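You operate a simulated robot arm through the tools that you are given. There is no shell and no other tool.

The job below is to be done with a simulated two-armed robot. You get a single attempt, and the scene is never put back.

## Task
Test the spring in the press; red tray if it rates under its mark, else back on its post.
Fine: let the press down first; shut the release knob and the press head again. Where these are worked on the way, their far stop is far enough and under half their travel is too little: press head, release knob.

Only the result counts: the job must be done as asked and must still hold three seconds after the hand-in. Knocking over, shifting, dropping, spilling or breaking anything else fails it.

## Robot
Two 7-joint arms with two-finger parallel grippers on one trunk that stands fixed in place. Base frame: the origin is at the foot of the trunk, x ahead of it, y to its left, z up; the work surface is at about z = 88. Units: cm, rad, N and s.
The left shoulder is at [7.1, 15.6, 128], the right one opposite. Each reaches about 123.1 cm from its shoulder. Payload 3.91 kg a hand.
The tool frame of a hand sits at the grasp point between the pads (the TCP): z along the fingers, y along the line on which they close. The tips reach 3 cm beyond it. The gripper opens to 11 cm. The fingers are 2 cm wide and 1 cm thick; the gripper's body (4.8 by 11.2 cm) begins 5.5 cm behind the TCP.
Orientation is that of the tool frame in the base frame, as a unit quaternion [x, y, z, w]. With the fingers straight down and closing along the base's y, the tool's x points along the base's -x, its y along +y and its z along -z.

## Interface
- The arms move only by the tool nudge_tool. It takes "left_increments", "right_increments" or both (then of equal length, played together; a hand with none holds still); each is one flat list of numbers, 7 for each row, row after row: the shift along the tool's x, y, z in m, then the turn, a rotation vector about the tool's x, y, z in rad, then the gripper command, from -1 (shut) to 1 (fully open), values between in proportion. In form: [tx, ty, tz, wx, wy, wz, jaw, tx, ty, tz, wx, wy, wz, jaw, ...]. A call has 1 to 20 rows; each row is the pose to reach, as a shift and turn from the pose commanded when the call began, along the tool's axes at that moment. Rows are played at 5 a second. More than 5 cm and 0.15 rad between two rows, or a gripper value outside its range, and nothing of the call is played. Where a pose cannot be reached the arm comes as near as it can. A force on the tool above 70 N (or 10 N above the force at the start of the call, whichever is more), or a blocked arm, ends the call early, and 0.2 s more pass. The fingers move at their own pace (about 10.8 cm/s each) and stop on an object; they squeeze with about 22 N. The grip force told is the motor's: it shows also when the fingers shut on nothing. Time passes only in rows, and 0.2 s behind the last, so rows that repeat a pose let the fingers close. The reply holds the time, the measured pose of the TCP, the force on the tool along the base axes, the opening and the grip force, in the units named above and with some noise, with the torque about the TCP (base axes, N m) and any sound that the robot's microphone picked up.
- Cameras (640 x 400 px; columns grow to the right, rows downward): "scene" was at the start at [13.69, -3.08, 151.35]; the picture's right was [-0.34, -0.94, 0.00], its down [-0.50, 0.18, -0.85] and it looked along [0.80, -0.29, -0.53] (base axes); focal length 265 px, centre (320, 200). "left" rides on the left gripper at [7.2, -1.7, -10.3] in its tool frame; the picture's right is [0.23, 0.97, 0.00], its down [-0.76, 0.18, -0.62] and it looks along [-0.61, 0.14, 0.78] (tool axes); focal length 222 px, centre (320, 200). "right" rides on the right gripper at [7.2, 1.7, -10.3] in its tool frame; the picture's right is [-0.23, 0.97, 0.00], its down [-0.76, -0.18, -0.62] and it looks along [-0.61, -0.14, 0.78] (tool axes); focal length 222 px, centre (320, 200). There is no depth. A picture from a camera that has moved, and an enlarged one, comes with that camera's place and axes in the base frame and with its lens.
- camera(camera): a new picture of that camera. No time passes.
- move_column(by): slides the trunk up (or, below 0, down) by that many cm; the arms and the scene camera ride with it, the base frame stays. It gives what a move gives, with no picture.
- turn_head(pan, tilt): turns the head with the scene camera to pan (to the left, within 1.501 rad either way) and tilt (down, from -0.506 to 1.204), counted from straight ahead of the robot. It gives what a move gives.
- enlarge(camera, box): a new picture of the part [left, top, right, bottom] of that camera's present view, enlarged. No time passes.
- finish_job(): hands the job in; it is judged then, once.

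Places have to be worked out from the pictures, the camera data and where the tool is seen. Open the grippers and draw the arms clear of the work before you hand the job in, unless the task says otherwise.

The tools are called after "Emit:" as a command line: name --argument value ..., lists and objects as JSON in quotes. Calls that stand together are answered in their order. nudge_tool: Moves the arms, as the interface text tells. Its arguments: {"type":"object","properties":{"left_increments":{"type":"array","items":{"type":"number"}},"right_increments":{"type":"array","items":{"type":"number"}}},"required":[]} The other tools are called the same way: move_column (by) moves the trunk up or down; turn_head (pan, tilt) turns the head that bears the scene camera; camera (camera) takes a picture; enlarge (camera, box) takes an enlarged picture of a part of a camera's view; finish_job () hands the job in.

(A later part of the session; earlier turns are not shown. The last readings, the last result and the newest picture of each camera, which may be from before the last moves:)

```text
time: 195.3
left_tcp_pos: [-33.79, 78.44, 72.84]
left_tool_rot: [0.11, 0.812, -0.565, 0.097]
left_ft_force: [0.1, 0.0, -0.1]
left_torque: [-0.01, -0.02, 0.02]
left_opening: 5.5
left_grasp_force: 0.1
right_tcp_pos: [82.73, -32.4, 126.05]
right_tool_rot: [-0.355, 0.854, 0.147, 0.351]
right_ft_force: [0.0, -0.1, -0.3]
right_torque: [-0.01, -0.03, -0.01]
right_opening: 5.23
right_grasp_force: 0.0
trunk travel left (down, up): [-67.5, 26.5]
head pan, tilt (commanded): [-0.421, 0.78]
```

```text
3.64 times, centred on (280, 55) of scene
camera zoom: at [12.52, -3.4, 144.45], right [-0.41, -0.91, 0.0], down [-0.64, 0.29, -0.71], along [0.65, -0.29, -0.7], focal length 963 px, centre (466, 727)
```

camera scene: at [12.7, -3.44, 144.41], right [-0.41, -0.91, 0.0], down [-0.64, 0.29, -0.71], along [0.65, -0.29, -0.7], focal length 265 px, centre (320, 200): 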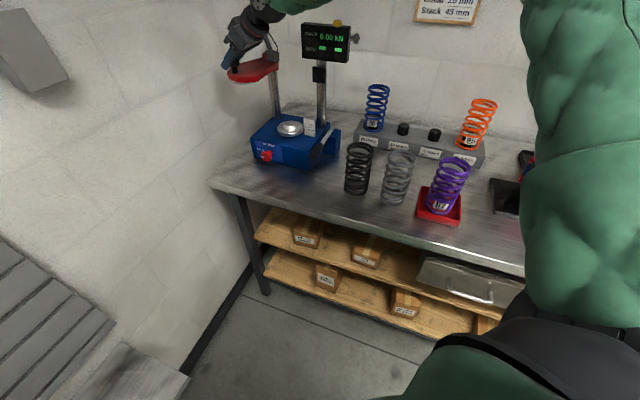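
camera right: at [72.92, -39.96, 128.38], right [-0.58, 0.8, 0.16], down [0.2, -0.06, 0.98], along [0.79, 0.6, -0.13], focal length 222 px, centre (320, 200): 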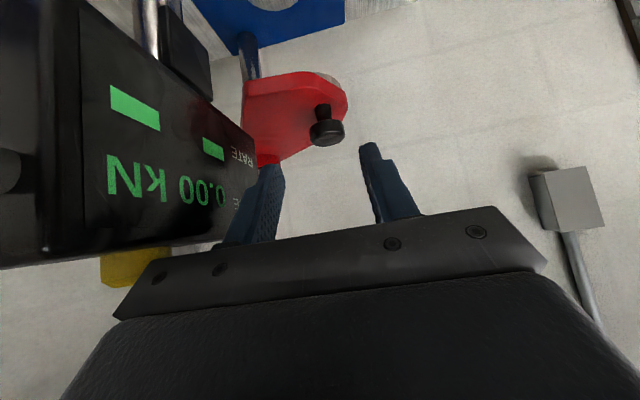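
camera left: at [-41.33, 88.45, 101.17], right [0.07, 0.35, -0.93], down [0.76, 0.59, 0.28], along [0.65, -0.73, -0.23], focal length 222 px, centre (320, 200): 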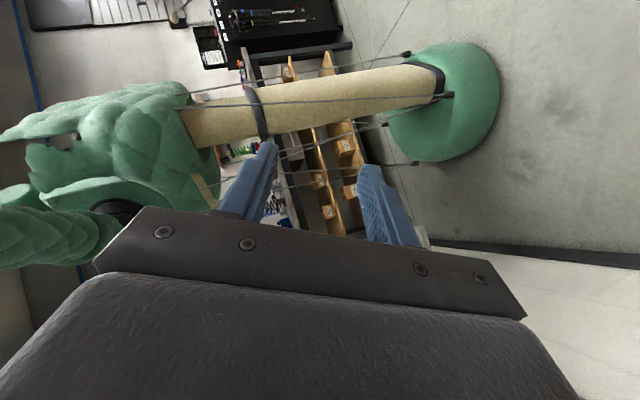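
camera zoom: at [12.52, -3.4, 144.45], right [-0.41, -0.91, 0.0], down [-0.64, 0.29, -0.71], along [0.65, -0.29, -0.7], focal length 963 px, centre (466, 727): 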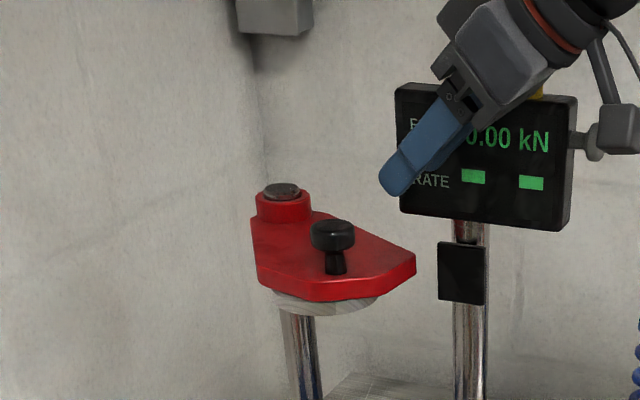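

The head stays where it is and the display looks the same. I'll move the hand clear, up and away from the display's front.

Emit:
nudge_tool --right_increments '[-0.008, 0.012, -0.008, 0, 0, 0, -0.05, -0.018, 0.03, -0.018, 0, 0, 0, -0.05, -0.028, 0.05, -0.028, 0, 0, 0, -0.05, -0.035, 0.065, -0.035, 0, 0, 0, -0.05]'

Emit:
camera --camera "scene"

Emit:
enlarge --camera "scene" --box '[200, 0, 360, 110]'

```text
time: 196.3
left_tcp_pos: [-33.85, 78.52, 72.84]
left_tool_rot: [0.11, 0.812, -0.565, 0.096]
left_ft_force: [-0.3, -0.4, -0.1]
left_torque: [0.02, -0.02, 0.03]
left_opening: 5.49
left_grasp_force: 0.1
right_tcp_pos: [78.14, -27.38, 131.18]
right_tool_rot: [-0.355, 0.854, 0.148, 0.35]
right_ft_force: [-0.2, 0.2, -0.3]
right_torque: [-0.01, -0.01, -0.04]
right_opening: 5.23
right_grasp_force: 0.1
trunk travel left (down, up): [-67.5, 26.5]
head pan, tilt (commanded): [-0.421, 0.78]
```

```text
taken
camera scene: at [12.56, -3.26, 144.43], right [-0.41, -0.91, 0.0], down [-0.64, 0.29, -0.71], along [0.65, -0.29, -0.7], focal length 265 px, centre (320, 200)
```

scene: 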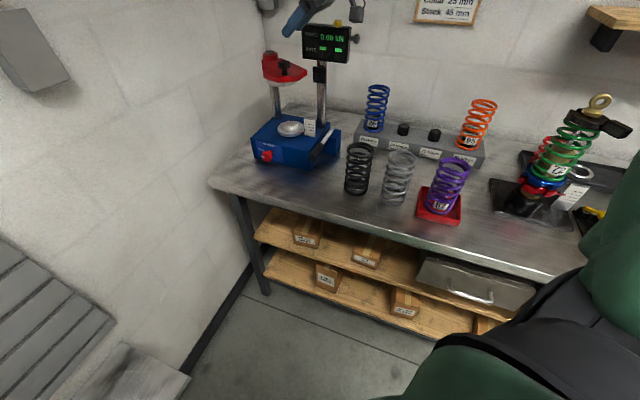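

```text
3.64 times, centred on (280, 55) of scene
camera zoom: at [12.56, -3.26, 144.43], right [-0.41, -0.91, 0.0], down [-0.64, 0.29, -0.71], along [0.65, -0.29, -0.7], focal length 963 px, centre (466, 727)
```

zoom: 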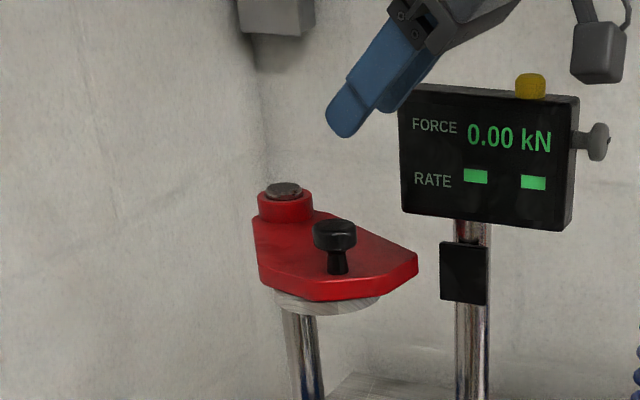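

The display is unmoved and the head just short of closed. I'll bring the hand vertical in front of the press and turn it to the press heading, so its long side stays parallel to the display.

Emit:
nudge_tool --right_increments '[0, 0.003, -0.003, 0, 0.1121, 0, -0.05, 0, 0.006, -0.006, 0, 0.2243, 0, -0.05, 0, 0.009, -0.009, 0, 0.3364, 0, -0.05, 0, 0.012, -0.012, 0, 0.4486, 0, -0.05, 0, 0.015, -0.015, 0, 0.5607, 0, -0.05, 0, 0.018, -0.018, 0, 0.6729, 0, -0.05, 0, 0.02, -0.02, 0, 0.785, 0, -0.05]'

Emit:
nudge_tool --right_increments '[0, 0, 0, 0, 0, 0.1122, -0.05, 0, 0, 0, 0, 0, 0.2244, -0.05, 0, 0, 0, 0, 0, 0.3366, -0.05, 0, 0, 0, 0, 0, 0.4489, -0.05, 0, 0, 0, 0, 0, 0.5611, -0.05, 0, 0, 0, 0, 0, 0.6733, -0.05, 0, 0, 0, 0, 0, 0.7855, -0.05, 0, 0, 0, 0, 0, 0.8977, -0.05, 0, 0, 0, 0, 0, 1.0099, -0.05, 0, 0, 0, 0, 0, 1.1221, -0.05, 0, 0, 0, 0, 0, 1.2344, -0.05, 0, 0, 0, 0, 0, 1.3466, -0.05, 0, 0, 0, 0, 0, 1.4588, -0.05, 0, 0, 0, 0, 0, 1.571, -0.05]'

Emit:
camera --camera "right"

Emit:
camera --camera "scene"

```text
time: 197.9
left_tcp_pos: [-33.67, 78.46, 72.82]
left_tool_rot: [0.109, 0.812, -0.565, 0.095]
left_ft_force: [-0.5, 0.4, 0.5]
left_torque: [0.02, 0.0, -0.03]
left_opening: 5.5
left_grasp_force: 0.2
right_tcp_pos: [75.89, -26.94, 132.42]
right_tool_rot: [-0.383, 0.924, 0.0, -0.005]
right_ft_force: [-0.4, -0.6, -0.8]
right_torque: [0.05, 0.01, 0.0]
right_opening: 5.22
right_grasp_force: 0.0
trunk travel left (down, up): [-67.5, 26.5]
head pan, tilt (commanded): [-0.421, 0.78]
```

```text
time: 200.9
left_tcp_pos: [-33.89, 78.68, 72.69]
left_tool_rot: [0.112, 0.811, -0.565, 0.099]
left_ft_force: [0.2, 0.1, 0.5]
left_torque: [0.0, 0.01, -0.04]
left_opening: 5.49
left_grasp_force: 0.0
right_tcp_pos: [64.12, -44.16, 104.38]
right_tool_rot: [0.327, 0.913, 0.214, 0.12]
right_ft_force: [-6.1, -19.2, 59.9]
right_torque: [1.81, -1.25, -0.15]
right_opening: 5.91
right_grasp_force: 6.1
right hand out of reach, approached as far as the arm can: row 1, 2, 3, 4, 5, 6, 7, 8, 9, 10, 11, 12, 13, 14
trunk travel left (down, up): [-67.5, 26.5]
head pan, tilt (commanded): [-0.421, 0.78]
```

```text
taken
camera right: at [55.96, -41.54, 113.76], right [0.7, 0.53, 0.48], down [0.26, -0.81, 0.52], along [0.66, -0.25, -0.71], focal length 222 px, centre (320, 200)
```

right: 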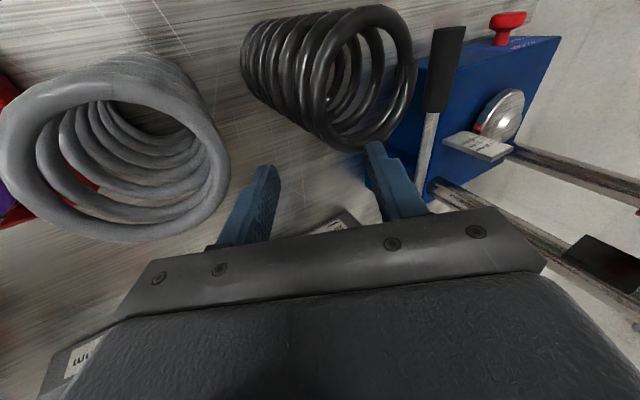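

```text
taken
camera scene: at [11.93, -3.04, 144.72], right [-0.41, -0.91, 0.0], down [-0.64, 0.29, -0.71], along [0.65, -0.29, -0.7], focal length 265 px, centre (320, 200)
```

scene: 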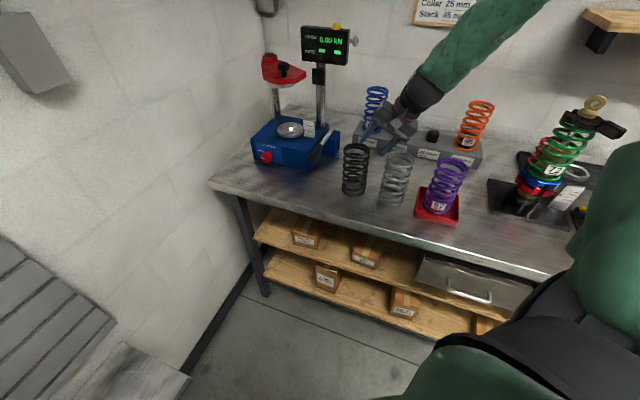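

The yaw joint met its limit and the arm drifted down; a fingertip is now pressing about 60 N on the dark spring's top rim. I'll lift straight up at once, with no sideways motion.

Emit:
nudge_tool --right_increments '[-0.0008, 0.0047, -0.0088, 0, 0, 0, 0, -0.0016, 0.0094, -0.0176, 0, 0, 0, 0, -0.0024, 0.0141, -0.0264, 0, 0, 0, 0, -0.0032, 0.0188, -0.0352, 0, 0, 0, 0, -0.004, 0.0235, -0.044, 0, 0, 0, 0]'

Emit:
camera --camera "scene"

Emit:
camera --camera "right"

```text
time: 202.1
left_tcp_pos: [-33.78, 78.45, 72.92]
left_tool_rot: [0.109, 0.812, -0.566, 0.096]
left_ft_force: [-0.5, -0.5, 0.9]
left_torque: [-0.01, 0.01, 0.0]
left_opening: 5.49
left_grasp_force: 0.1
right_tcp_pos: [63.18, -45.17, 106.0]
right_tool_rot: [0.325, 0.912, 0.222, 0.118]
right_ft_force: [0.3, -0.1, 1.1]
right_torque: [0.01, 0.0, 0.02]
right_opening: 5.51
right_grasp_force: 0.0
right hand out of reach, approached as far as the arm can: row 3, 4, 5
trunk travel left (down, up): [-67.5, 26.5]
head pan, tilt (commanded): [-0.421, 0.78]
```

```text
taken
camera scene: at [12.61, -3.31, 144.42], right [-0.41, -0.91, 0.0], down [-0.64, 0.29, -0.71], along [0.65, -0.29, -0.7], focal length 265 px, centre (320, 200)
```

scene: 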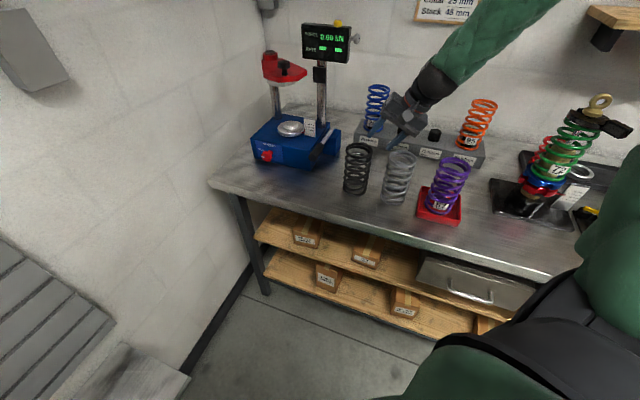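

```text
taken
camera right: at [55.06, -42.83, 115.45], right [0.7, 0.53, 0.48], down [0.26, -0.82, 0.51], along [0.67, -0.23, -0.71], focal length 222 px, centre (320, 200)
```

right: 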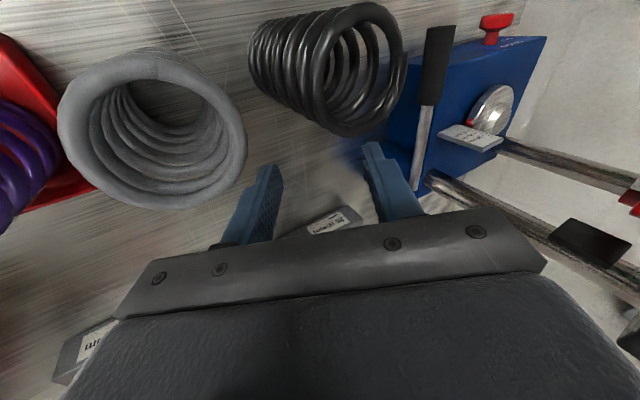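

The force is off and the fingertips are just above the springs. The limit is the hand's yaw, so I'll lift while turning the yaw back a little at a time.

Emit:
nudge_tool --right_increments '[-0.0006, 0.0035, -0.0066, 0, 0, -0.08, 0, -0.0012, 0.007, -0.0132, 0, 0, -0.16, 0, -0.002, 0.0117, -0.022, 0, 0, -0.25, 0, -0.0028, 0.0164, -0.0308, 0, 0, -0.34, 0, -0.004, 0.0235, -0.044, 0, 0, -0.43, 0, -0.0052, 0.0305, -0.0573, 0, 0, -0.52, 0]'

Emit:
camera --camera "scene"

Emit:
camera --camera "right"

```text
time: 203.5
left_tcp_pos: [-33.87, 78.38, 72.79]
left_tool_rot: [0.11, 0.812, -0.565, 0.097]
left_ft_force: [1.3, 0.2, -0.6]
left_torque: [0.03, 0.01, -0.04]
left_opening: 5.51
left_grasp_force: 0.0
right_tcp_pos: [63.12, -45.41, 112.63]
right_tool_rot: [0.081, 0.967, 0.178, 0.165]
right_ft_force: [1.0, -0.6, -0.3]
right_torque: [0.02, 0.03, -0.01]
right_opening: 5.49
right_grasp_force: 0.1
trunk travel left (down, up): [-67.5, 26.5]
head pan, tilt (commanded): [-0.421, 0.78]
```

```text
taken
camera scene: at [12.59, -3.26, 144.43], right [-0.41, -0.91, 0.0], down [-0.64, 0.29, -0.71], along [0.65, -0.29, -0.7], focal length 265 px, centre (320, 200)
```

scene: 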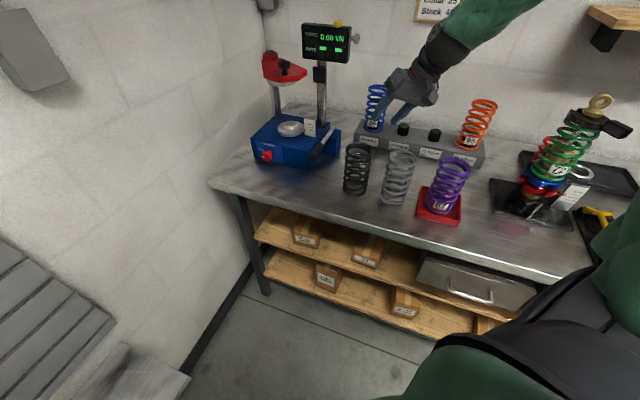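

```text
taken
camera right: at [53.06, -45.56, 120.36], right [0.31, 0.85, 0.43], down [0.48, -0.53, 0.71], along [0.82, -0.01, -0.57], focal length 222 px, centre (320, 200)
```

right: 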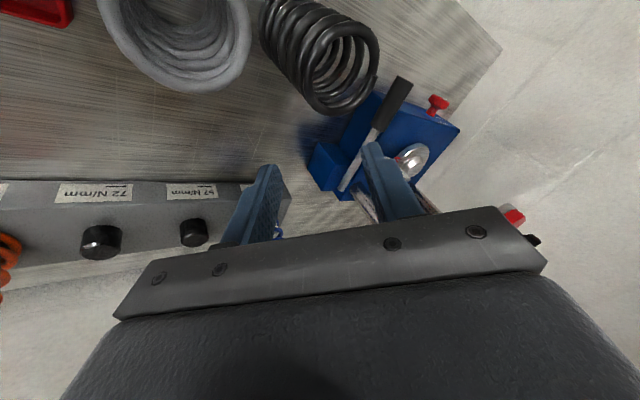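

Free again. I'll raise the hand further and then check the dark and grey springs' places.

Emit:
nudge_tool --right_increments '[-0.0058, 0.0074, -0.0177, 0, 0, -0.05, 0, -0.0116, 0.0148, -0.0353, 0, 0, -0.1, 0, -0.0174, 0.0222, -0.053, 0, 0, -0.15, 0, -0.0232, 0.0297, -0.0706, 0, 0, -0.2, 0, -0.029, 0.0371, -0.0883, 0, 0, -0.25, 0, -0.0348, 0.0445, -0.1059, 0, 0, -0.3, 0, -0.0406, 0.0519, -0.1236, 0, 0, -0.35, 0]'

Emit:
camera --camera "scene"

Emit:
enlarge --camera "scene" --box '[330, 130, 490, 230]'

```text
time: 205.1
left_tcp_pos: [-33.74, 78.45, 72.81]
left_tool_rot: [0.109, 0.812, -0.565, 0.096]
left_ft_force: [-0.1, -0.3, -0.5]
left_torque: [0.0, 0.0, -0.03]
left_opening: 5.49
left_grasp_force: 0.0
right_tcp_pos: [62.9, -45.31, 126.57]
right_tool_rot: [-0.088, 0.966, 0.146, 0.194]
right_ft_force: [0.2, -0.9, 1.1]
right_torque: [0.01, -0.01, 0.0]
right_opening: 5.47
right_grasp_force: 0.0
trunk travel left (down, up): [-67.5, 26.5]
head pan, tilt (commanded): [-0.421, 0.78]
```

```text
taken
camera scene: at [12.58, -3.25, 144.43], right [-0.41, -0.91, 0.0], down [-0.64, 0.29, -0.71], along [0.65, -0.29, -0.7], focal length 265 px, centre (320, 200)
```

scene: 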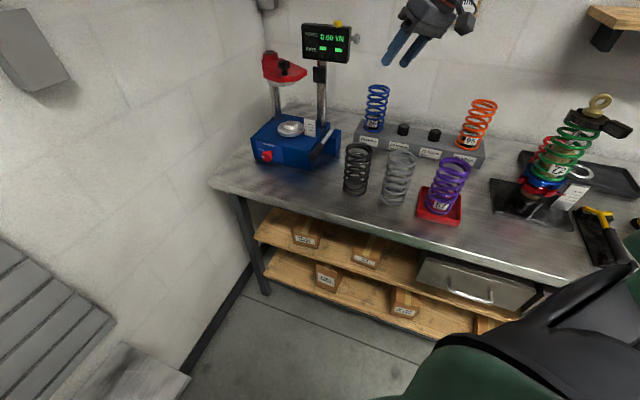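

```text
4.00 times, centred on (410, 180) of scene
camera zoom: at [12.58, -3.25, 144.43], right [-0.41, -0.91, 0.0], down [-0.64, 0.29, -0.71], along [0.65, -0.29, -0.7], focal length 1059 px, centre (-40, 280)
```

zoom: 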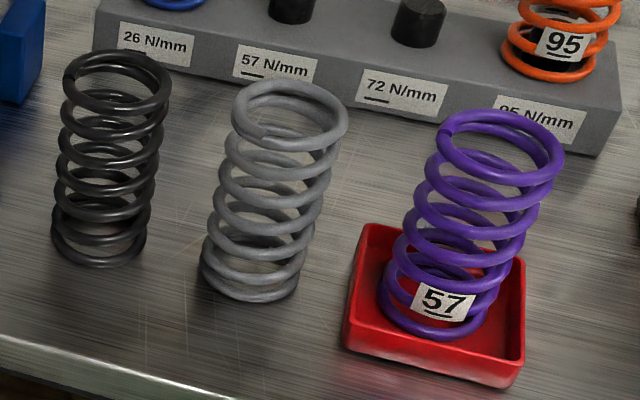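

The springs look to be in place. For the last few degrees of the head I'll use the diagonal hand pose again, fingers shut, and push the knob from its near-left side, so the gripper body stays clear of the display. First back to that pose in front.

Emit:
nudge_tool --right_increments '[-0.0135, 0.0152, 0.0036, -0.0123, -0.0311, -0.0656, -0.5, -0.027, 0.0304, 0.0072, -0.0246, -0.0621, -0.1311, -1, -0.0406, 0.0456, 0.0109, -0.0369, -0.0932, -0.1967, -1, -0.0541, 0.0608, 0.0145, -0.0492, -0.1242, -0.2622, -1, -0.0676, 0.0761, 0.0181, -0.0616, -0.1553, -0.3278, -1, -0.0811, 0.0913, 0.0217, -0.0739, -0.1863, -0.3933, -1, -0.0947, 0.1065, 0.0254, -0.0862, -0.2174, -0.4589, -1, -0.1082, 0.1217, 0.029, -0.0985, -0.2484, -0.5244, -1, -0.1217, 0.1369, 0.0326, -0.1108, -0.2795, -0.59, -1]'

Emit:
camera --camera "scene"

Emit:
camera --camera "right"

```text
time: 207.1
left_tcp_pos: [-33.68, 78.42, 72.91]
left_tool_rot: [0.109, 0.812, -0.565, 0.096]
left_ft_force: [-0.2, 0.1, 0.1]
left_torque: [-0.01, -0.04, 0.01]
left_opening: 5.5
left_grasp_force: 0.0
right_tcp_pos: [72.24, -30.22, 131.99]
right_tool_rot: [-0.354, 0.853, 0.147, 0.354]
right_ft_force: [-0.5, 0.6, -0.2]
right_torque: [0.03, 0.0, 0.03]
right_opening: 0.02
right_grasp_force: 21.9
trunk travel left (down, up): [-67.5, 26.5]
head pan, tilt (commanded): [-0.421, 0.78]
```

```text
taken
camera scene: at [12.7, -3.26, 144.42], right [-0.41, -0.91, 0.0], down [-0.64, 0.29, -0.71], along [0.65, -0.29, -0.7], focal length 265 px, centre (320, 200)
```

scene: 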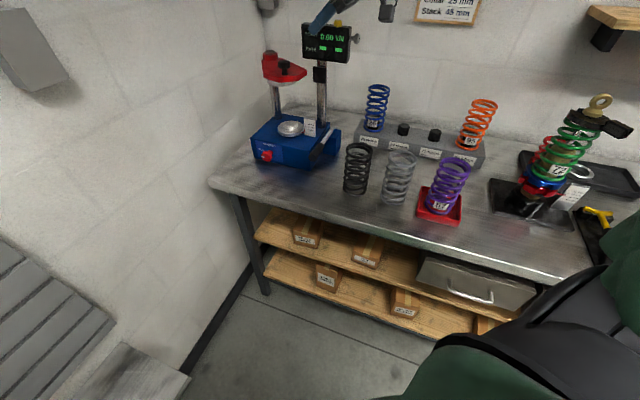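

```text
taken
camera right: at [62.43, -37.82, 134.24], right [-0.57, 0.8, 0.16], down [0.2, -0.06, 0.98], along [0.8, 0.59, -0.12], focal length 222 px, centre (320, 200)
```

right: 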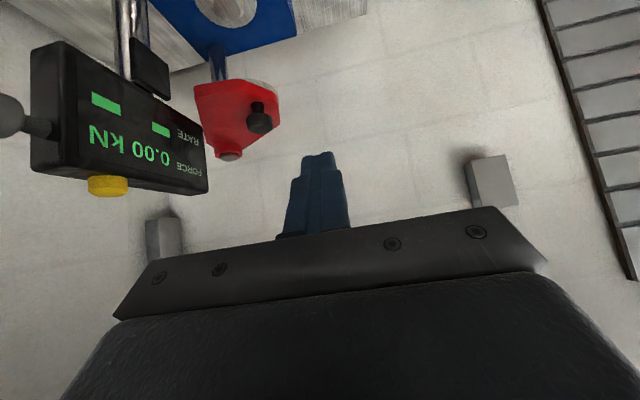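

The knob is at about (88.0, -26.6). I'll go to a pre-point and then place the shut fingers just on its near-left side.

Emit:
nudge_tool --right_increments '[-0.0017, -0.0103, 0.0217, 0, 0, 0, -1, -0.0033, -0.0206, 0.0435, 0, 0, 0, -1, -0.005, -0.031, 0.0652, 0, 0, 0, -1, -0.0066, -0.0413, 0.087, 0, 0, 0, -1, -0.0083, -0.0516, 0.1087, 0, 0, 0, -1]'

Emit:
camera --camera "right"

Emit:
enlarge --camera "scene" --box '[200, 0, 360, 110]'

```text
time: 208.3
left_tcp_pos: [-33.67, 78.59, 72.91]
left_tool_rot: [0.109, 0.812, -0.566, 0.096]
left_ft_force: [0.0, -0.9, 0.7]
left_torque: [-0.03, 0.0, 0.0]
left_opening: 5.48
left_grasp_force: 0.0
right_tcp_pos: [81.91, -28.0, 124.58]
right_tool_rot: [-0.352, 0.854, 0.147, 0.353]
right_ft_force: [-0.2, 0.2, 0.8]
right_torque: [0.02, 0.02, 0.02]
right_opening: 0.0
right_grasp_force: 21.7
trunk travel left (down, up): [-67.5, 26.5]
head pan, tilt (commanded): [-0.421, 0.78]
```

```text
taken
camera right: at [72.01, -35.59, 126.86], right [-0.57, 0.8, 0.16], down [0.2, -0.06, 0.98], along [0.8, 0.59, -0.12], focal length 222 px, centre (320, 200)
```

right: 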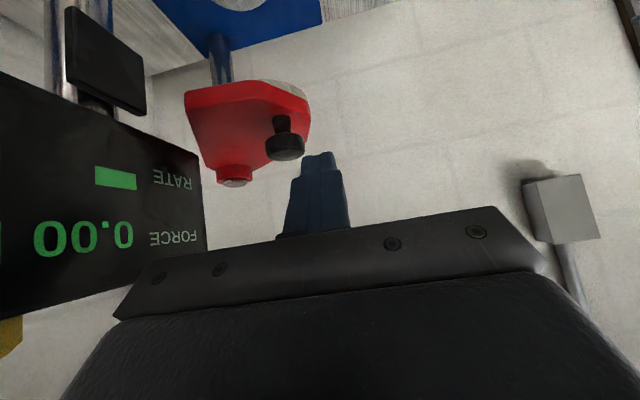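

```text
3.64 times, centred on (280, 55) of scene
camera zoom: at [12.76, -3.3, 144.42], right [-0.41, -0.91, 0.0], down [-0.64, 0.29, -0.71], along [0.65, -0.29, -0.7], focal length 963 px, centre (466, 727)
```

zoom: 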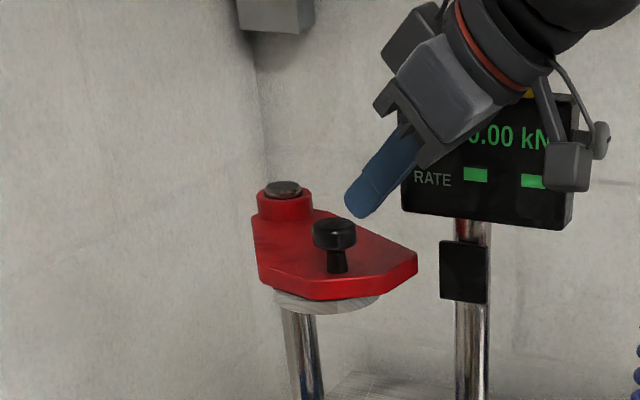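

The knob lies 3 cm to the far side of the finger axis and 6 cm ahead. I'll add a little clearance and advance beside it.

Emit:
nudge_tool --right_increments '[0, 0.004, 0.012, 0, 0, 0, -1, 0, 0.005, 0.025, 0, 0, 0, -1, 0, 0.005, 0.037, 0, 0, 0, -1, 0, 0.005, 0.045, 0, 0, 0, -1]'

Emit:
camera --camera "right"

Emit:
enlarge --camera "scene" --box '[200, 0, 360, 110]'

```text
time: 209.3
left_tcp_pos: [-33.65, 78.42, 72.91]
left_tool_rot: [0.109, 0.812, -0.565, 0.095]
left_ft_force: [0.3, -0.1, -0.1]
left_torque: [0.01, 0.0, -0.02]
left_opening: 5.49
left_grasp_force: 0.1
right_tcp_pos: [83.65, -25.41, 121.46]
right_tool_rot: [-0.353, 0.854, 0.147, 0.353]
right_ft_force: [0.5, 0.2, -0.3]
right_torque: [0.0, -0.03, -0.03]
right_opening: 0.01
right_grasp_force: 21.9
trunk travel left (down, up): [-67.5, 26.5]
head pan, tilt (commanded): [-0.421, 0.78]
```

```text
taken
camera right: at [73.76, -32.89, 123.82], right [-0.57, 0.8, 0.16], down [0.2, -0.06, 0.98], along [0.8, 0.59, -0.12], focal length 222 px, centre (320, 200)
```

right: 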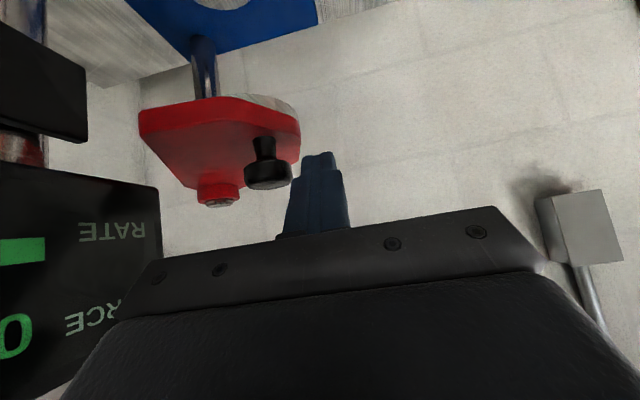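

```text
3.64 times, centred on (280, 55) of scene
camera zoom: at [12.7, -3.29, 144.42], right [-0.41, -0.91, 0.0], down [-0.64, 0.29, -0.71], along [0.65, -0.29, -0.7], focal length 963 px, centre (466, 727)
```

zoom: 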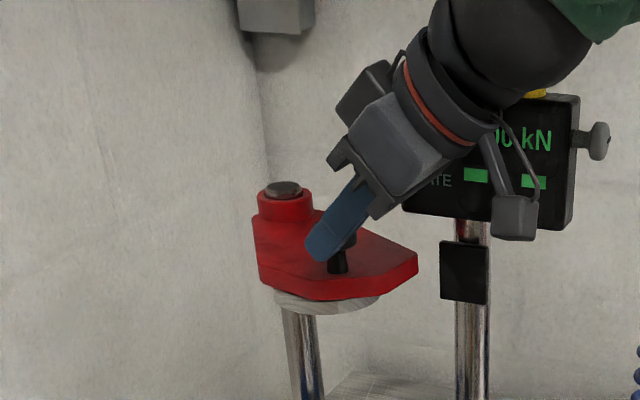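

The shut fingers are beside the knob. I'll push it towards -y in small steps until it meets the closed stop.

Emit:
nudge_tool --right_increments '[0.003, -0.0042, -0.003, 0, 0, 0, -1, 0.006, -0.0085, -0.006, 0, 0, 0, -1, 0.009, -0.0127, -0.009, 0, 0, 0, -1, 0.012, -0.017, -0.012, 0, 0, 0, -1, 0.0145, -0.0205, -0.0145, 0, 0, 0, -1]'

Emit:
camera --camera "right"

Emit:
enlarge --camera "scene" --box '[200, 0, 360, 110]'

```text
time: 210.5
left_tcp_pos: [-33.68, 78.38, 72.92]
left_tool_rot: [0.11, 0.812, -0.566, 0.096]
left_ft_force: [0.0, -1.0, 0.4]
left_torque: [0.01, 0.0, 0.01]
left_opening: 5.49
left_grasp_force: 0.1
right_tcp_pos: [83.63, -28.22, 121.6]
right_tool_rot: [-0.354, 0.854, 0.147, 0.352]
right_ft_force: [0.3, -0.5, 0.0]
right_torque: [0.03, 0.0, -0.03]
right_opening: 0.02
right_grasp_force: 21.9
trunk travel left (down, up): [-67.5, 26.5]
head pan, tilt (commanded): [-0.421, 0.78]
```

```text
taken
camera right: at [73.76, -35.85, 123.86], right [-0.57, 0.8, 0.16], down [0.2, -0.06, 0.98], along [0.8, 0.59, -0.12], focal length 222 px, centre (320, 200)
```

right: 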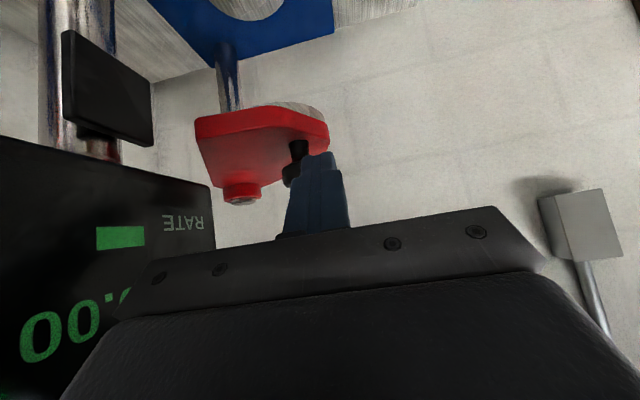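

```text
3.64 times, centred on (280, 55) of scene
camera zoom: at [12.64, -3.28, 144.43], right [-0.41, -0.91, 0.0], down [-0.64, 0.29, -0.71], along [0.65, -0.29, -0.7], focal length 963 px, centre (466, 727)
```

zoom: 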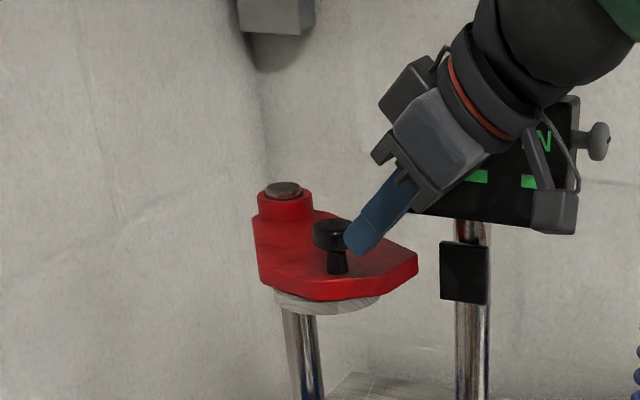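

The fingertips passed just short of the knob without moving it. I'll go back, reach 1.7 cm further, and push again.

Emit:
nudge_tool --right_increments '[-0.004, 0.008, 0.004, 0, 0, 0, -1, -0.009, 0.015, 0.009, 0, 0, 0, -1, -0.0145, 0.0215, 0.0145, 0, 0, 0, -1, -0.016, 0.0215, 0.022, 0, 0, 0, -1, -0.017, 0.0215, 0.0305, 0, 0, 0, -1]'

Emit:
camera --camera "right"

Emit:
enlarge --camera "scene" --box '[200, 0, 360, 110]'

```text
time: 211.7
left_tcp_pos: [-33.78, 78.53, 72.81]
left_tool_rot: [0.109, 0.812, -0.565, 0.097]
left_ft_force: [0.0, 0.2, -0.1]
left_torque: [0.01, 0.0, 0.0]
left_opening: 5.5
left_grasp_force: 0.1
right_tcp_pos: [84.59, -24.22, 120.77]
right_tool_rot: [-0.353, 0.854, 0.147, 0.353]
right_ft_force: [-0.2, -0.4, -0.4]
right_torque: [-0.01, -0.02, 0.02]
right_opening: 0.0
right_grasp_force: 21.9
trunk travel left (down, up): [-67.5, 26.5]
head pan, tilt (commanded): [-0.421, 0.78]
```

```text
taken
camera right: at [74.65, -31.86, 123.01], right [-0.57, 0.8, 0.16], down [0.2, -0.06, 0.98], along [0.8, 0.59, -0.12], focal length 222 px, centre (320, 200)
```

right: 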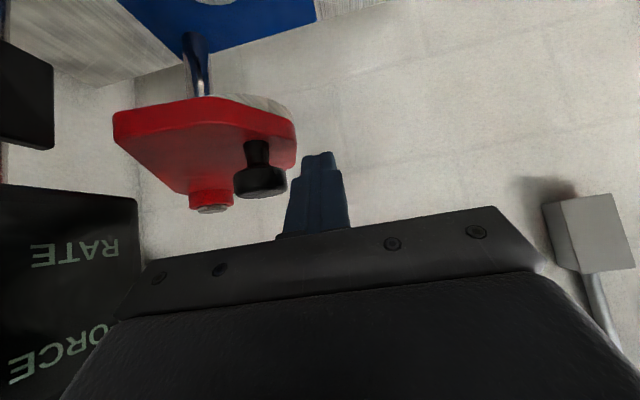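

```text
3.64 times, centred on (280, 55) of scene
camera zoom: at [12.7, -3.27, 144.42], right [-0.41, -0.91, 0.0], down [-0.64, 0.29, -0.71], along [0.65, -0.29, -0.7], focal length 963 px, centre (466, 727)
```

zoom: 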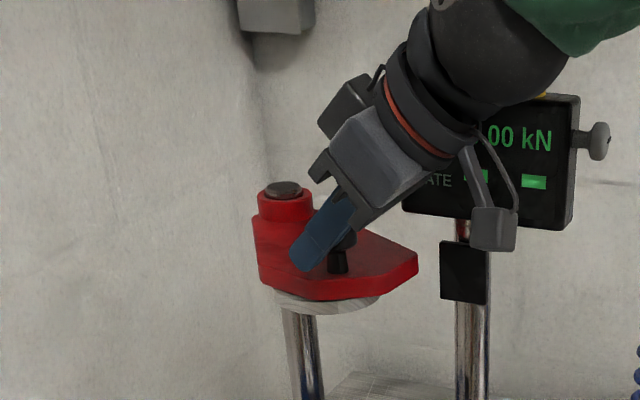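

The knob is now level with the fingers, 1.2 cm aside. I'll close that gap straight sideways and then push along the arc.

Emit:
nudge_tool --right_increments '[0, -0.006, 0, 0, 0, 0, -1, 0, -0.012, 0, 0, 0, 0, -1, 0.002, -0.0155, -0.002, 0, 0, 0, -1, 0.004, -0.019, -0.004, 0, 0, 0, -1, 0.0065, -0.0225, -0.0065, 0, 0, 0, -1, 0.009, -0.026, -0.009, 0, 0, 0, -1]'

Emit:
camera --camera "right"

Emit:
enlarge --camera "scene" --box '[200, 0, 360, 110]'

```text
time: 213.1
left_tcp_pos: [-33.68, 78.41, 73.01]
left_tool_rot: [0.109, 0.812, -0.565, 0.095]
left_ft_force: [-0.2, 0.4, 0.4]
left_torque: [0.01, 0.0, 0.04]
left_opening: 5.51
left_grasp_force: 0.0
right_tcp_pos: [85.44, -26.92, 120.76]
right_tool_rot: [-0.353, 0.853, 0.147, 0.354]
right_ft_force: [0.1, 0.4, 0.7]
right_torque: [0.0, 0.02, -0.03]
right_opening: 0.02
right_grasp_force: 21.8
trunk travel left (down, up): [-67.5, 26.5]
head pan, tilt (commanded): [-0.421, 0.78]
```

```text
taken
camera right: at [75.56, -34.54, 122.89], right [-0.57, 0.8, 0.16], down [0.2, -0.06, 0.98], along [0.8, 0.59, -0.12], focal length 222 px, centre (320, 200)
```

right: 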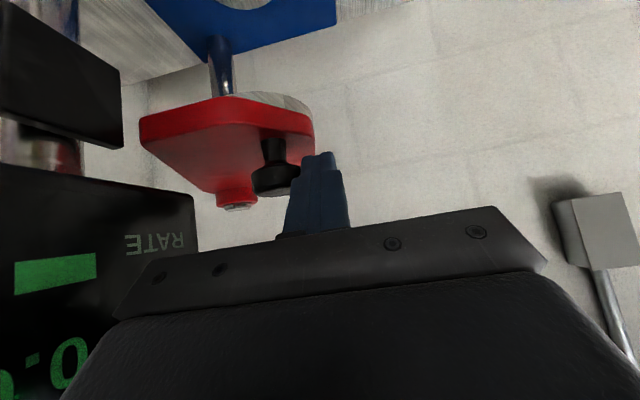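

```text
3.64 times, centred on (280, 55) of scene
camera zoom: at [12.68, -3.29, 144.42], right [-0.41, -0.91, 0.0], down [-0.64, 0.29, -0.71], along [0.65, -0.29, -0.7], focal length 963 px, centre (466, 727)
```

zoom: 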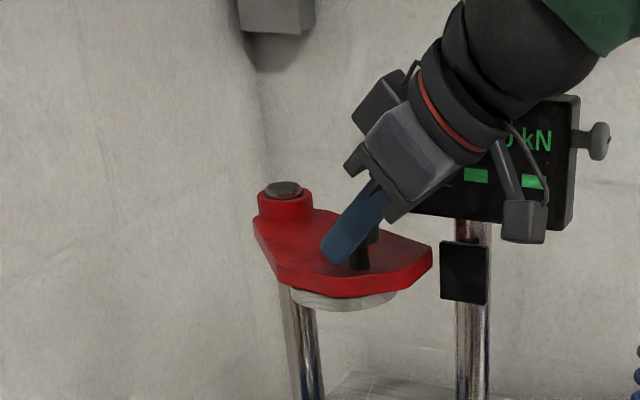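

The head has moved nearly to the stop beside the display post. I'll push a little more until resistance shows.

Emit:
nudge_tool --right_increments '[0.0015, -0.0025, -0.0015, 0, 0, 0, -1, 0.003, -0.005, -0.003, 0, 0, 0, -1, 0.0045, -0.0075, -0.0045, 0, 0, 0, -1]'

Emit:
camera --camera "right"

Emit:
enlarge --camera "scene" --box '[200, 0, 360, 110]'

```text
time: 213.9
left_tcp_pos: [-33.74, 78.82, 72.43]
left_tool_rot: [0.109, 0.811, -0.567, 0.096]
left_ft_force: [0.8, -0.1, 0.0]
left_torque: [-0.01, 0.0, 0.0]
left_opening: 5.5
left_grasp_force: 0.0
right_tcp_pos: [85.43, -27.22, 120.74]
right_tool_rot: [-0.356, 0.854, 0.147, 0.351]
right_ft_force: [-4.0, 52.5, -10.2]
right_torque: [0.82, 0.23, 0.84]
right_opening: 0.02
right_grasp_force: 21.9
trunk travel left (down, up): [-67.5, 26.5]
head pan, tilt (commanded): [-0.421, 0.78]
```

```text
taken
camera right: at [75.57, -34.88, 123.0], right [-0.58, 0.8, 0.16], down [0.2, -0.05, 0.98], along [0.79, 0.6, -0.13], focal length 222 px, centre (320, 200)
```

right: 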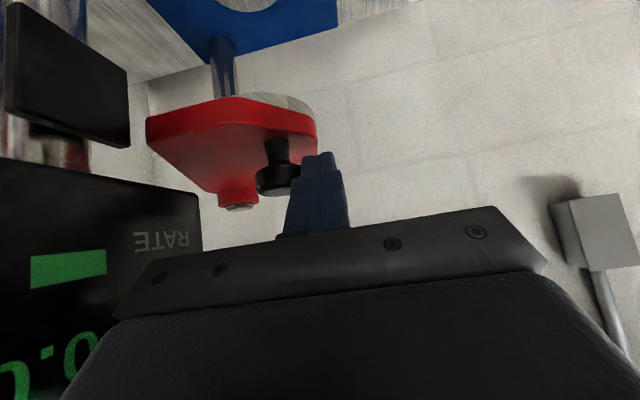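

```text
3.64 times, centred on (280, 55) of scene
camera zoom: at [12.71, -2.59, 144.41], right [-0.41, -0.91, 0.0], down [-0.64, 0.28, -0.71], along [0.65, -0.29, -0.7], focal length 963 px, centre (466, 727)
```

zoom: 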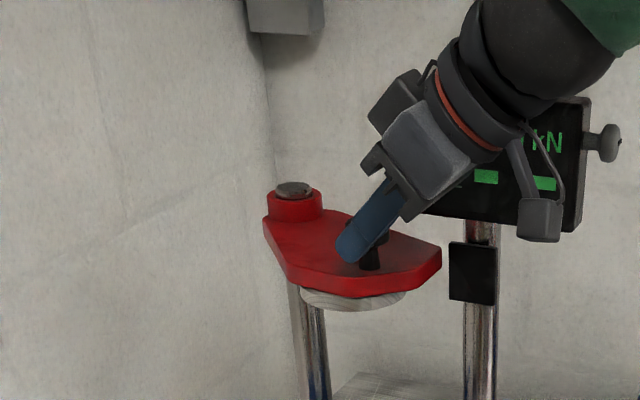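

About 52 N against the fingertips: the head is at its closed stop. I'll back the fingers off the knob and out in front.

Emit:
nudge_tool --right_increments '[-0.002, 0.006, 0.002, 0, 0, 0, -1, -0.002, 0.012, 0.002, 0, 0, 0, -1, -0.002, 0.014, -0.015, 0, 0, 0, -1, -0.004, 0.018, -0.04, 0, 0, 0, -1, -0.01, 0.03, -0.07, 0, 0, 0, -1, -0.016, 0.05, -0.1, 0, 0, 0, -1]'

Emit:
enlarge --camera "scene" --box '[200, 0, 360, 110]'

Emit:
camera --camera "right"

```text
time: 215.3
left_tcp_pos: [-33.9, 78.47, 72.76]
left_tool_rot: [0.109, 0.812, -0.565, 0.097]
left_ft_force: [-0.2, -0.1, -0.5]
left_torque: [-0.04, -0.01, 0.03]
left_opening: 5.53
left_grasp_force: 0.0
right_tcp_pos: [77.62, -28.55, 129.13]
right_tool_rot: [-0.354, 0.853, 0.147, 0.353]
right_ft_force: [-0.5, 0.9, 0.4]
right_torque: [-0.03, 0.0, -0.07]
right_opening: 0.0
right_grasp_force: 22.4
trunk travel left (down, up): [-67.5, 26.5]
head pan, tilt (commanded): [-0.421, 0.78]
```

```text
3.64 times, centred on (280, 55) of scene
camera zoom: at [12.44, -3.17, 144.44], right [-0.41, -0.91, 0.0], down [-0.64, 0.29, -0.71], along [0.65, -0.29, -0.7], focal length 963 px, centre (466, 727)
```

zoom: 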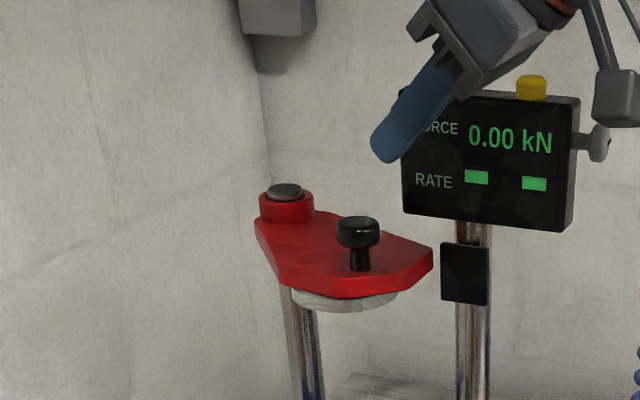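

```text
taken
camera right: at [67.78, -36.19, 131.34], right [-0.57, 0.8, 0.16], down [0.19, -0.06, 0.98], along [0.8, 0.59, -0.12], focal length 222 px, centre (320, 200)
```

right: 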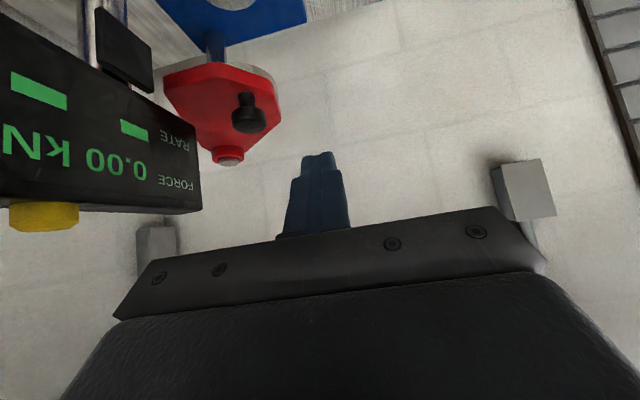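

The head is shut, its corner at the stop plate as at the start. Now the release knob; I'll look at its present position.

Emit:
enlarge --camera "scene" --box '[240, 110, 350, 180]'

Emit:
nudge_tool --right_increments '[0, 0.015, -0.02, 0, 0, 0, -1, 0, 0.03, -0.04, 0, 0, 0, -1, 0, 0.045, -0.06, 0, 0, 0, -1]'

```text
5.71 times, centred on (295, 145) of scene
camera zoom: at [12.44, -3.17, 144.44], right [-0.41, -0.91, 0.0], down [-0.64, 0.29, -0.71], along [0.65, -0.29, -0.7], focal length 1513 px, centre (463, 514)
```

zoom: 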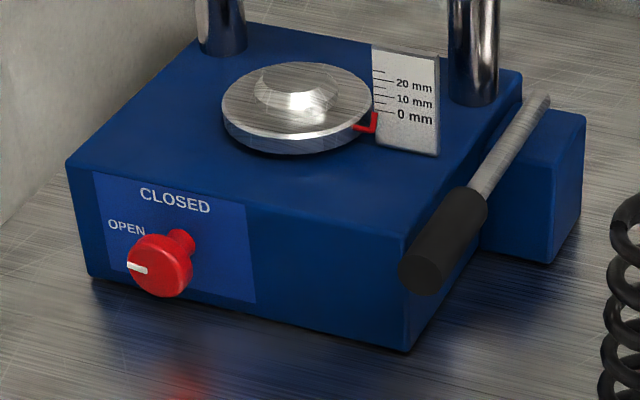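

```text
time: 216.1
left_tcp_pos: [-33.9, 78.4, 72.82]
left_tool_rot: [0.109, 0.812, -0.565, 0.097]
left_ft_force: [0.0, -0.3, 0.0]
left_torque: [0.01, 0.0, -0.02]
left_opening: 5.48
left_grasp_force: 0.1
right_tcp_pos: [71.57, -28.74, 133.19]
right_tool_rot: [-0.353, 0.854, 0.146, 0.354]
right_ft_force: [-0.2, -1.1, 0.6]
right_torque: [-0.02, -0.03, -0.01]
right_opening: 0.02
right_grasp_force: 22.0
trunk travel left (down, up): [-67.5, 26.5]
head pan, tilt (commanded): [-0.421, 0.78]
```

The white line points at OPEN. I'll lower the trunk by 20 cm so the hand can reach down to the knob comfortably; both hands have free air beneath.

Emit:
move_column --by -20

Emit:
camera --camera "scene"

Emit:
camera --camera "left"

Emit:
camera --camera "right"

```text
time: 218.3
left_tcp_pos: [-33.76, 78.35, 52.8]
left_tool_rot: [0.109, 0.812, -0.565, 0.096]
left_ft_force: [0.0, -0.3, -0.1]
left_torque: [0.0, -0.03, -0.04]
left_opening: 5.5
left_grasp_force: 0.2
right_tcp_pos: [71.57, -28.61, 113.09]
right_tool_rot: [-0.353, 0.853, 0.147, 0.354]
right_ft_force: [0.1, -0.8, -0.6]
right_torque: [0.01, -0.01, 0.0]
right_opening: 0.0
right_grasp_force: 22.2
trunk travel left (down, up): [-47.5, 46.5]
head pan, tilt (commanded): [-0.421, 0.78]
```

```text
taken
camera scene: at [12.64, -3.29, 124.44], right [-0.41, -0.91, 0.0], down [-0.64, 0.29, -0.71], along [0.65, -0.29, -0.7], focal length 265 px, centre (320, 200)
```

scene: 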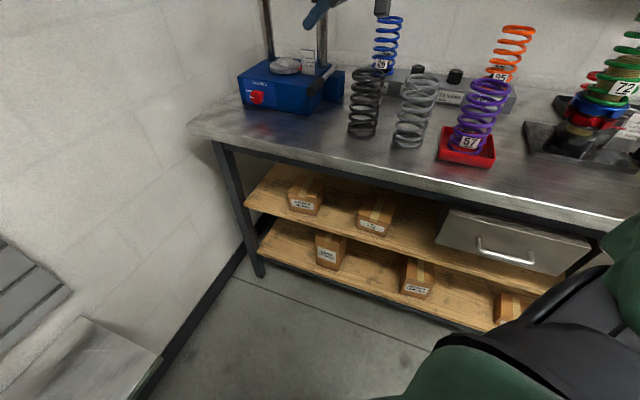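

```text
taken
camera left: at [-41.5, 88.05, 55.95], right [0.06, 0.34, -0.94], down [0.76, 0.59, 0.27], along [0.65, -0.73, -0.23], focal length 222 px, centre (320, 200)
```

left: 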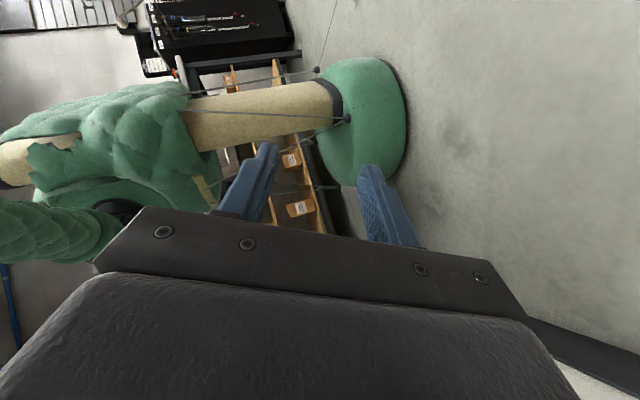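

```text
taken
camera right: at [61.78, -36.25, 115.35], right [-0.57, 0.8, 0.16], down [0.2, -0.06, 0.98], along [0.8, 0.59, -0.12], focal length 222 px, centre (320, 200)
```

right: 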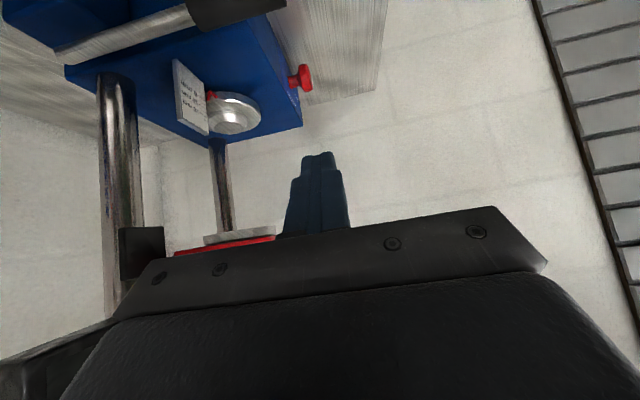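

From here I'll test, one small step at a time, whether the hand can turn about its own axis to grip the knob properly.

Emit:
nudge_tool --right_increments '[0, 0, 0, 0, 0, 0.1, -1]'

Emit:
turn_head --pan -0.35 --tilt 0.5

Emit:
camera --camera "scene"

```text
time: 218.7
left_tcp_pos: [-33.6, 78.4, 52.79]
left_tool_rot: [0.109, 0.812, -0.565, 0.097]
left_ft_force: [-0.2, -0.1, 0.9]
left_torque: [0.02, 0.0, -0.01]
left_opening: 5.49
left_grasp_force: 0.0
right_tcp_pos: [71.61, -28.53, 113.07]
right_tool_rot: [-0.31, 0.87, 0.165, 0.346]
right_ft_force: [-0.2, 0.4, -0.5]
right_torque: [0.0, -0.01, -0.02]
right_opening: 0.0
right_grasp_force: 22.1
trunk travel left (down, up): [-47.5, 46.5]
head pan, tilt (commanded): [-0.421, 0.78]
```

```text
time: 219.5
left_tcp_pos: [-33.66, 78.46, 52.86]
left_tool_rot: [0.109, 0.812, -0.565, 0.097]
left_ft_force: [0.0, -1.0, -0.8]
left_torque: [0.02, -0.03, -0.01]
left_opening: 5.51
left_grasp_force: 0.1
right_tcp_pos: [71.68, -28.59, 113.12]
right_tool_rot: [-0.311, 0.87, 0.164, 0.346]
right_ft_force: [0.1, -1.2, -0.4]
right_torque: [0.01, 0.03, 0.01]
right_opening: 0.0
right_grasp_force: 21.5
trunk travel left (down, up): [-47.5, 46.5]
head pan, tilt (commanded): [-0.351, 0.499]
```

```text
taken
camera scene: at [13.74, -3.08, 126.86], right [-0.34, -0.94, 0.0], down [-0.45, 0.16, -0.88], along [0.82, -0.3, -0.48], focal length 265 px, centre (320, 200)
```

scene: 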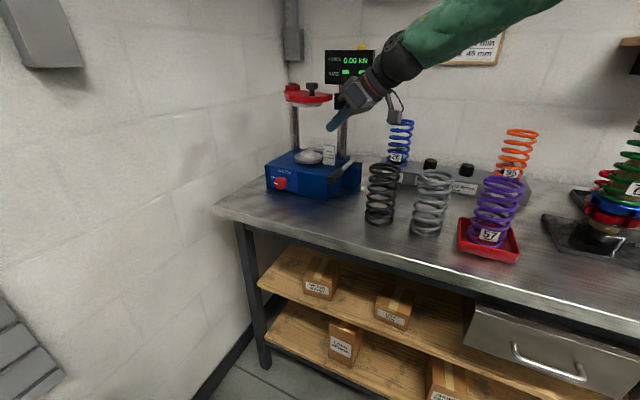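

That step worked without any warning. I'll continue in slightly larger portions, checking each time.

Emit:
nudge_tool --right_increments '[0, 0, 0, 0, 0, 0.12, -1, 0, 0, 0, 0, 0, 0.24, -1, 0, 0, 0, 0, 0, 0.36, -1]'

Emit:
nudge_tool --right_increments '[0, 0, 0, 0, 0, 0.12, -1, 0, 0, 0, 0, 0, 0.24, -1]'

```text
time: 220.3
left_tcp_pos: [-33.71, 78.39, 52.9]
left_tool_rot: [0.109, 0.812, -0.566, 0.095]
left_ft_force: [0.2, 0.6, 0.0]
left_torque: [0.03, 0.03, -0.01]
left_opening: 5.52
left_grasp_force: 0.0
right_tcp_pos: [71.59, -28.53, 113.14]
right_tool_rot: [-0.148, 0.912, 0.223, 0.31]
right_ft_force: [-0.5, 0.3, 0.1]
right_torque: [-0.02, 0.04, 0.04]
right_opening: 0.0
right_grasp_force: 21.8
trunk travel left (down, up): [-47.5, 46.5]
head pan, tilt (commanded): [-0.351, 0.499]
```

```text
time: 220.9
left_tcp_pos: [-33.69, 78.42, 52.83]
left_tool_rot: [0.109, 0.812, -0.565, 0.097]
left_ft_force: [-0.7, 0.7, 0.1]
left_torque: [-0.01, 0.0, -0.01]
left_opening: 5.52
left_grasp_force: 0.0
right_tcp_pos: [71.6, -28.53, 113.15]
right_tool_rot: [-0.038, 0.923, 0.259, 0.281]
right_ft_force: [0.4, 0.5, -1.2]
right_torque: [0.02, 0.0, 0.0]
right_opening: 0.0
right_grasp_force: 21.8
trunk travel left (down, up): [-47.5, 46.5]
head pan, tilt (commanded): [-0.351, 0.499]
```

Still holding position well. I'll continue the turn the same way.

Emit:
nudge_tool --right_increments '[0, 0, 0, 0, 0, 0.12, -1, 0, 0, 0, 0, 0, 0.24, -1]'

Emit:
nudge_tool --right_increments '[0, 0, 0, 0, 0, 0.12, -1, 0, 0, 0, 0, 0, 0.24, -1]'

Emit:
nudge_tool --right_increments '[0, 0, 0, 0, 0, 0.12, -1, 0, 0, 0, 0, 0, 0.24, -1]'

```text
time: 221.5
left_tcp_pos: [-33.72, 78.45, 53.01]
left_tool_rot: [0.108, 0.813, -0.565, 0.095]
left_ft_force: [0.4, 1.0, 0.2]
left_torque: [0.02, -0.02, -0.01]
left_opening: 5.48
left_grasp_force: 0.1
right_tcp_pos: [71.47, -30.04, 111.91]
right_tool_rot: [0.067, 0.918, 0.3, 0.251]
right_ft_force: [-0.2, -0.1, 0.3]
right_torque: [0.0, 0.02, -0.02]
right_opening: 0.0
right_grasp_force: 21.5
right hand out of reach, approached as far as the arm can: row 2
trunk travel left (down, up): [-47.5, 46.5]
head pan, tilt (commanded): [-0.351, 0.499]
```

```text
time: 222.1
left_tcp_pos: [-33.85, 78.28, 52.91]
left_tool_rot: [0.109, 0.812, -0.565, 0.096]
left_ft_force: [-0.8, -0.4, -0.8]
left_torque: [-0.02, -0.02, 0.01]
left_opening: 5.52
left_grasp_force: 0.0
right_tcp_pos: [70.68, -32.3, 108.98]
right_tool_rot: [0.173, 0.899, 0.336, 0.22]
right_ft_force: [-0.4, 0.0, 0.7]
right_torque: [0.02, -0.02, 0.04]
right_opening: 0.01
right_grasp_force: 22.6
right hand out of reach, approached as far as the arm can: row 1, 2
trunk travel left (down, up): [-47.5, 46.5]
head pan, tilt (commanded): [-0.351, 0.499]
```

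```text
time: 222.7
left_tcp_pos: [-33.74, 78.39, 52.75]
left_tool_rot: [0.109, 0.812, -0.565, 0.097]
left_ft_force: [0.1, -0.6, -0.6]
left_torque: [-0.01, 0.01, 0.01]
left_opening: 5.51
left_grasp_force: 0.0
right_tcp_pos: [69.62, -34.07, 104.77]
right_tool_rot: [0.28, 0.871, 0.36, 0.183]
right_ft_force: [-0.8, -0.5, 0.1]
right_torque: [-0.03, -0.02, -0.03]
right_opening: 0.01
right_grasp_force: 21.7
right hand out of reach, approached as far as the arm can: row 1, 2
trunk travel left (down, up): [-47.5, 46.5]
head pan, tilt (commanded): [-0.351, 0.499]
```

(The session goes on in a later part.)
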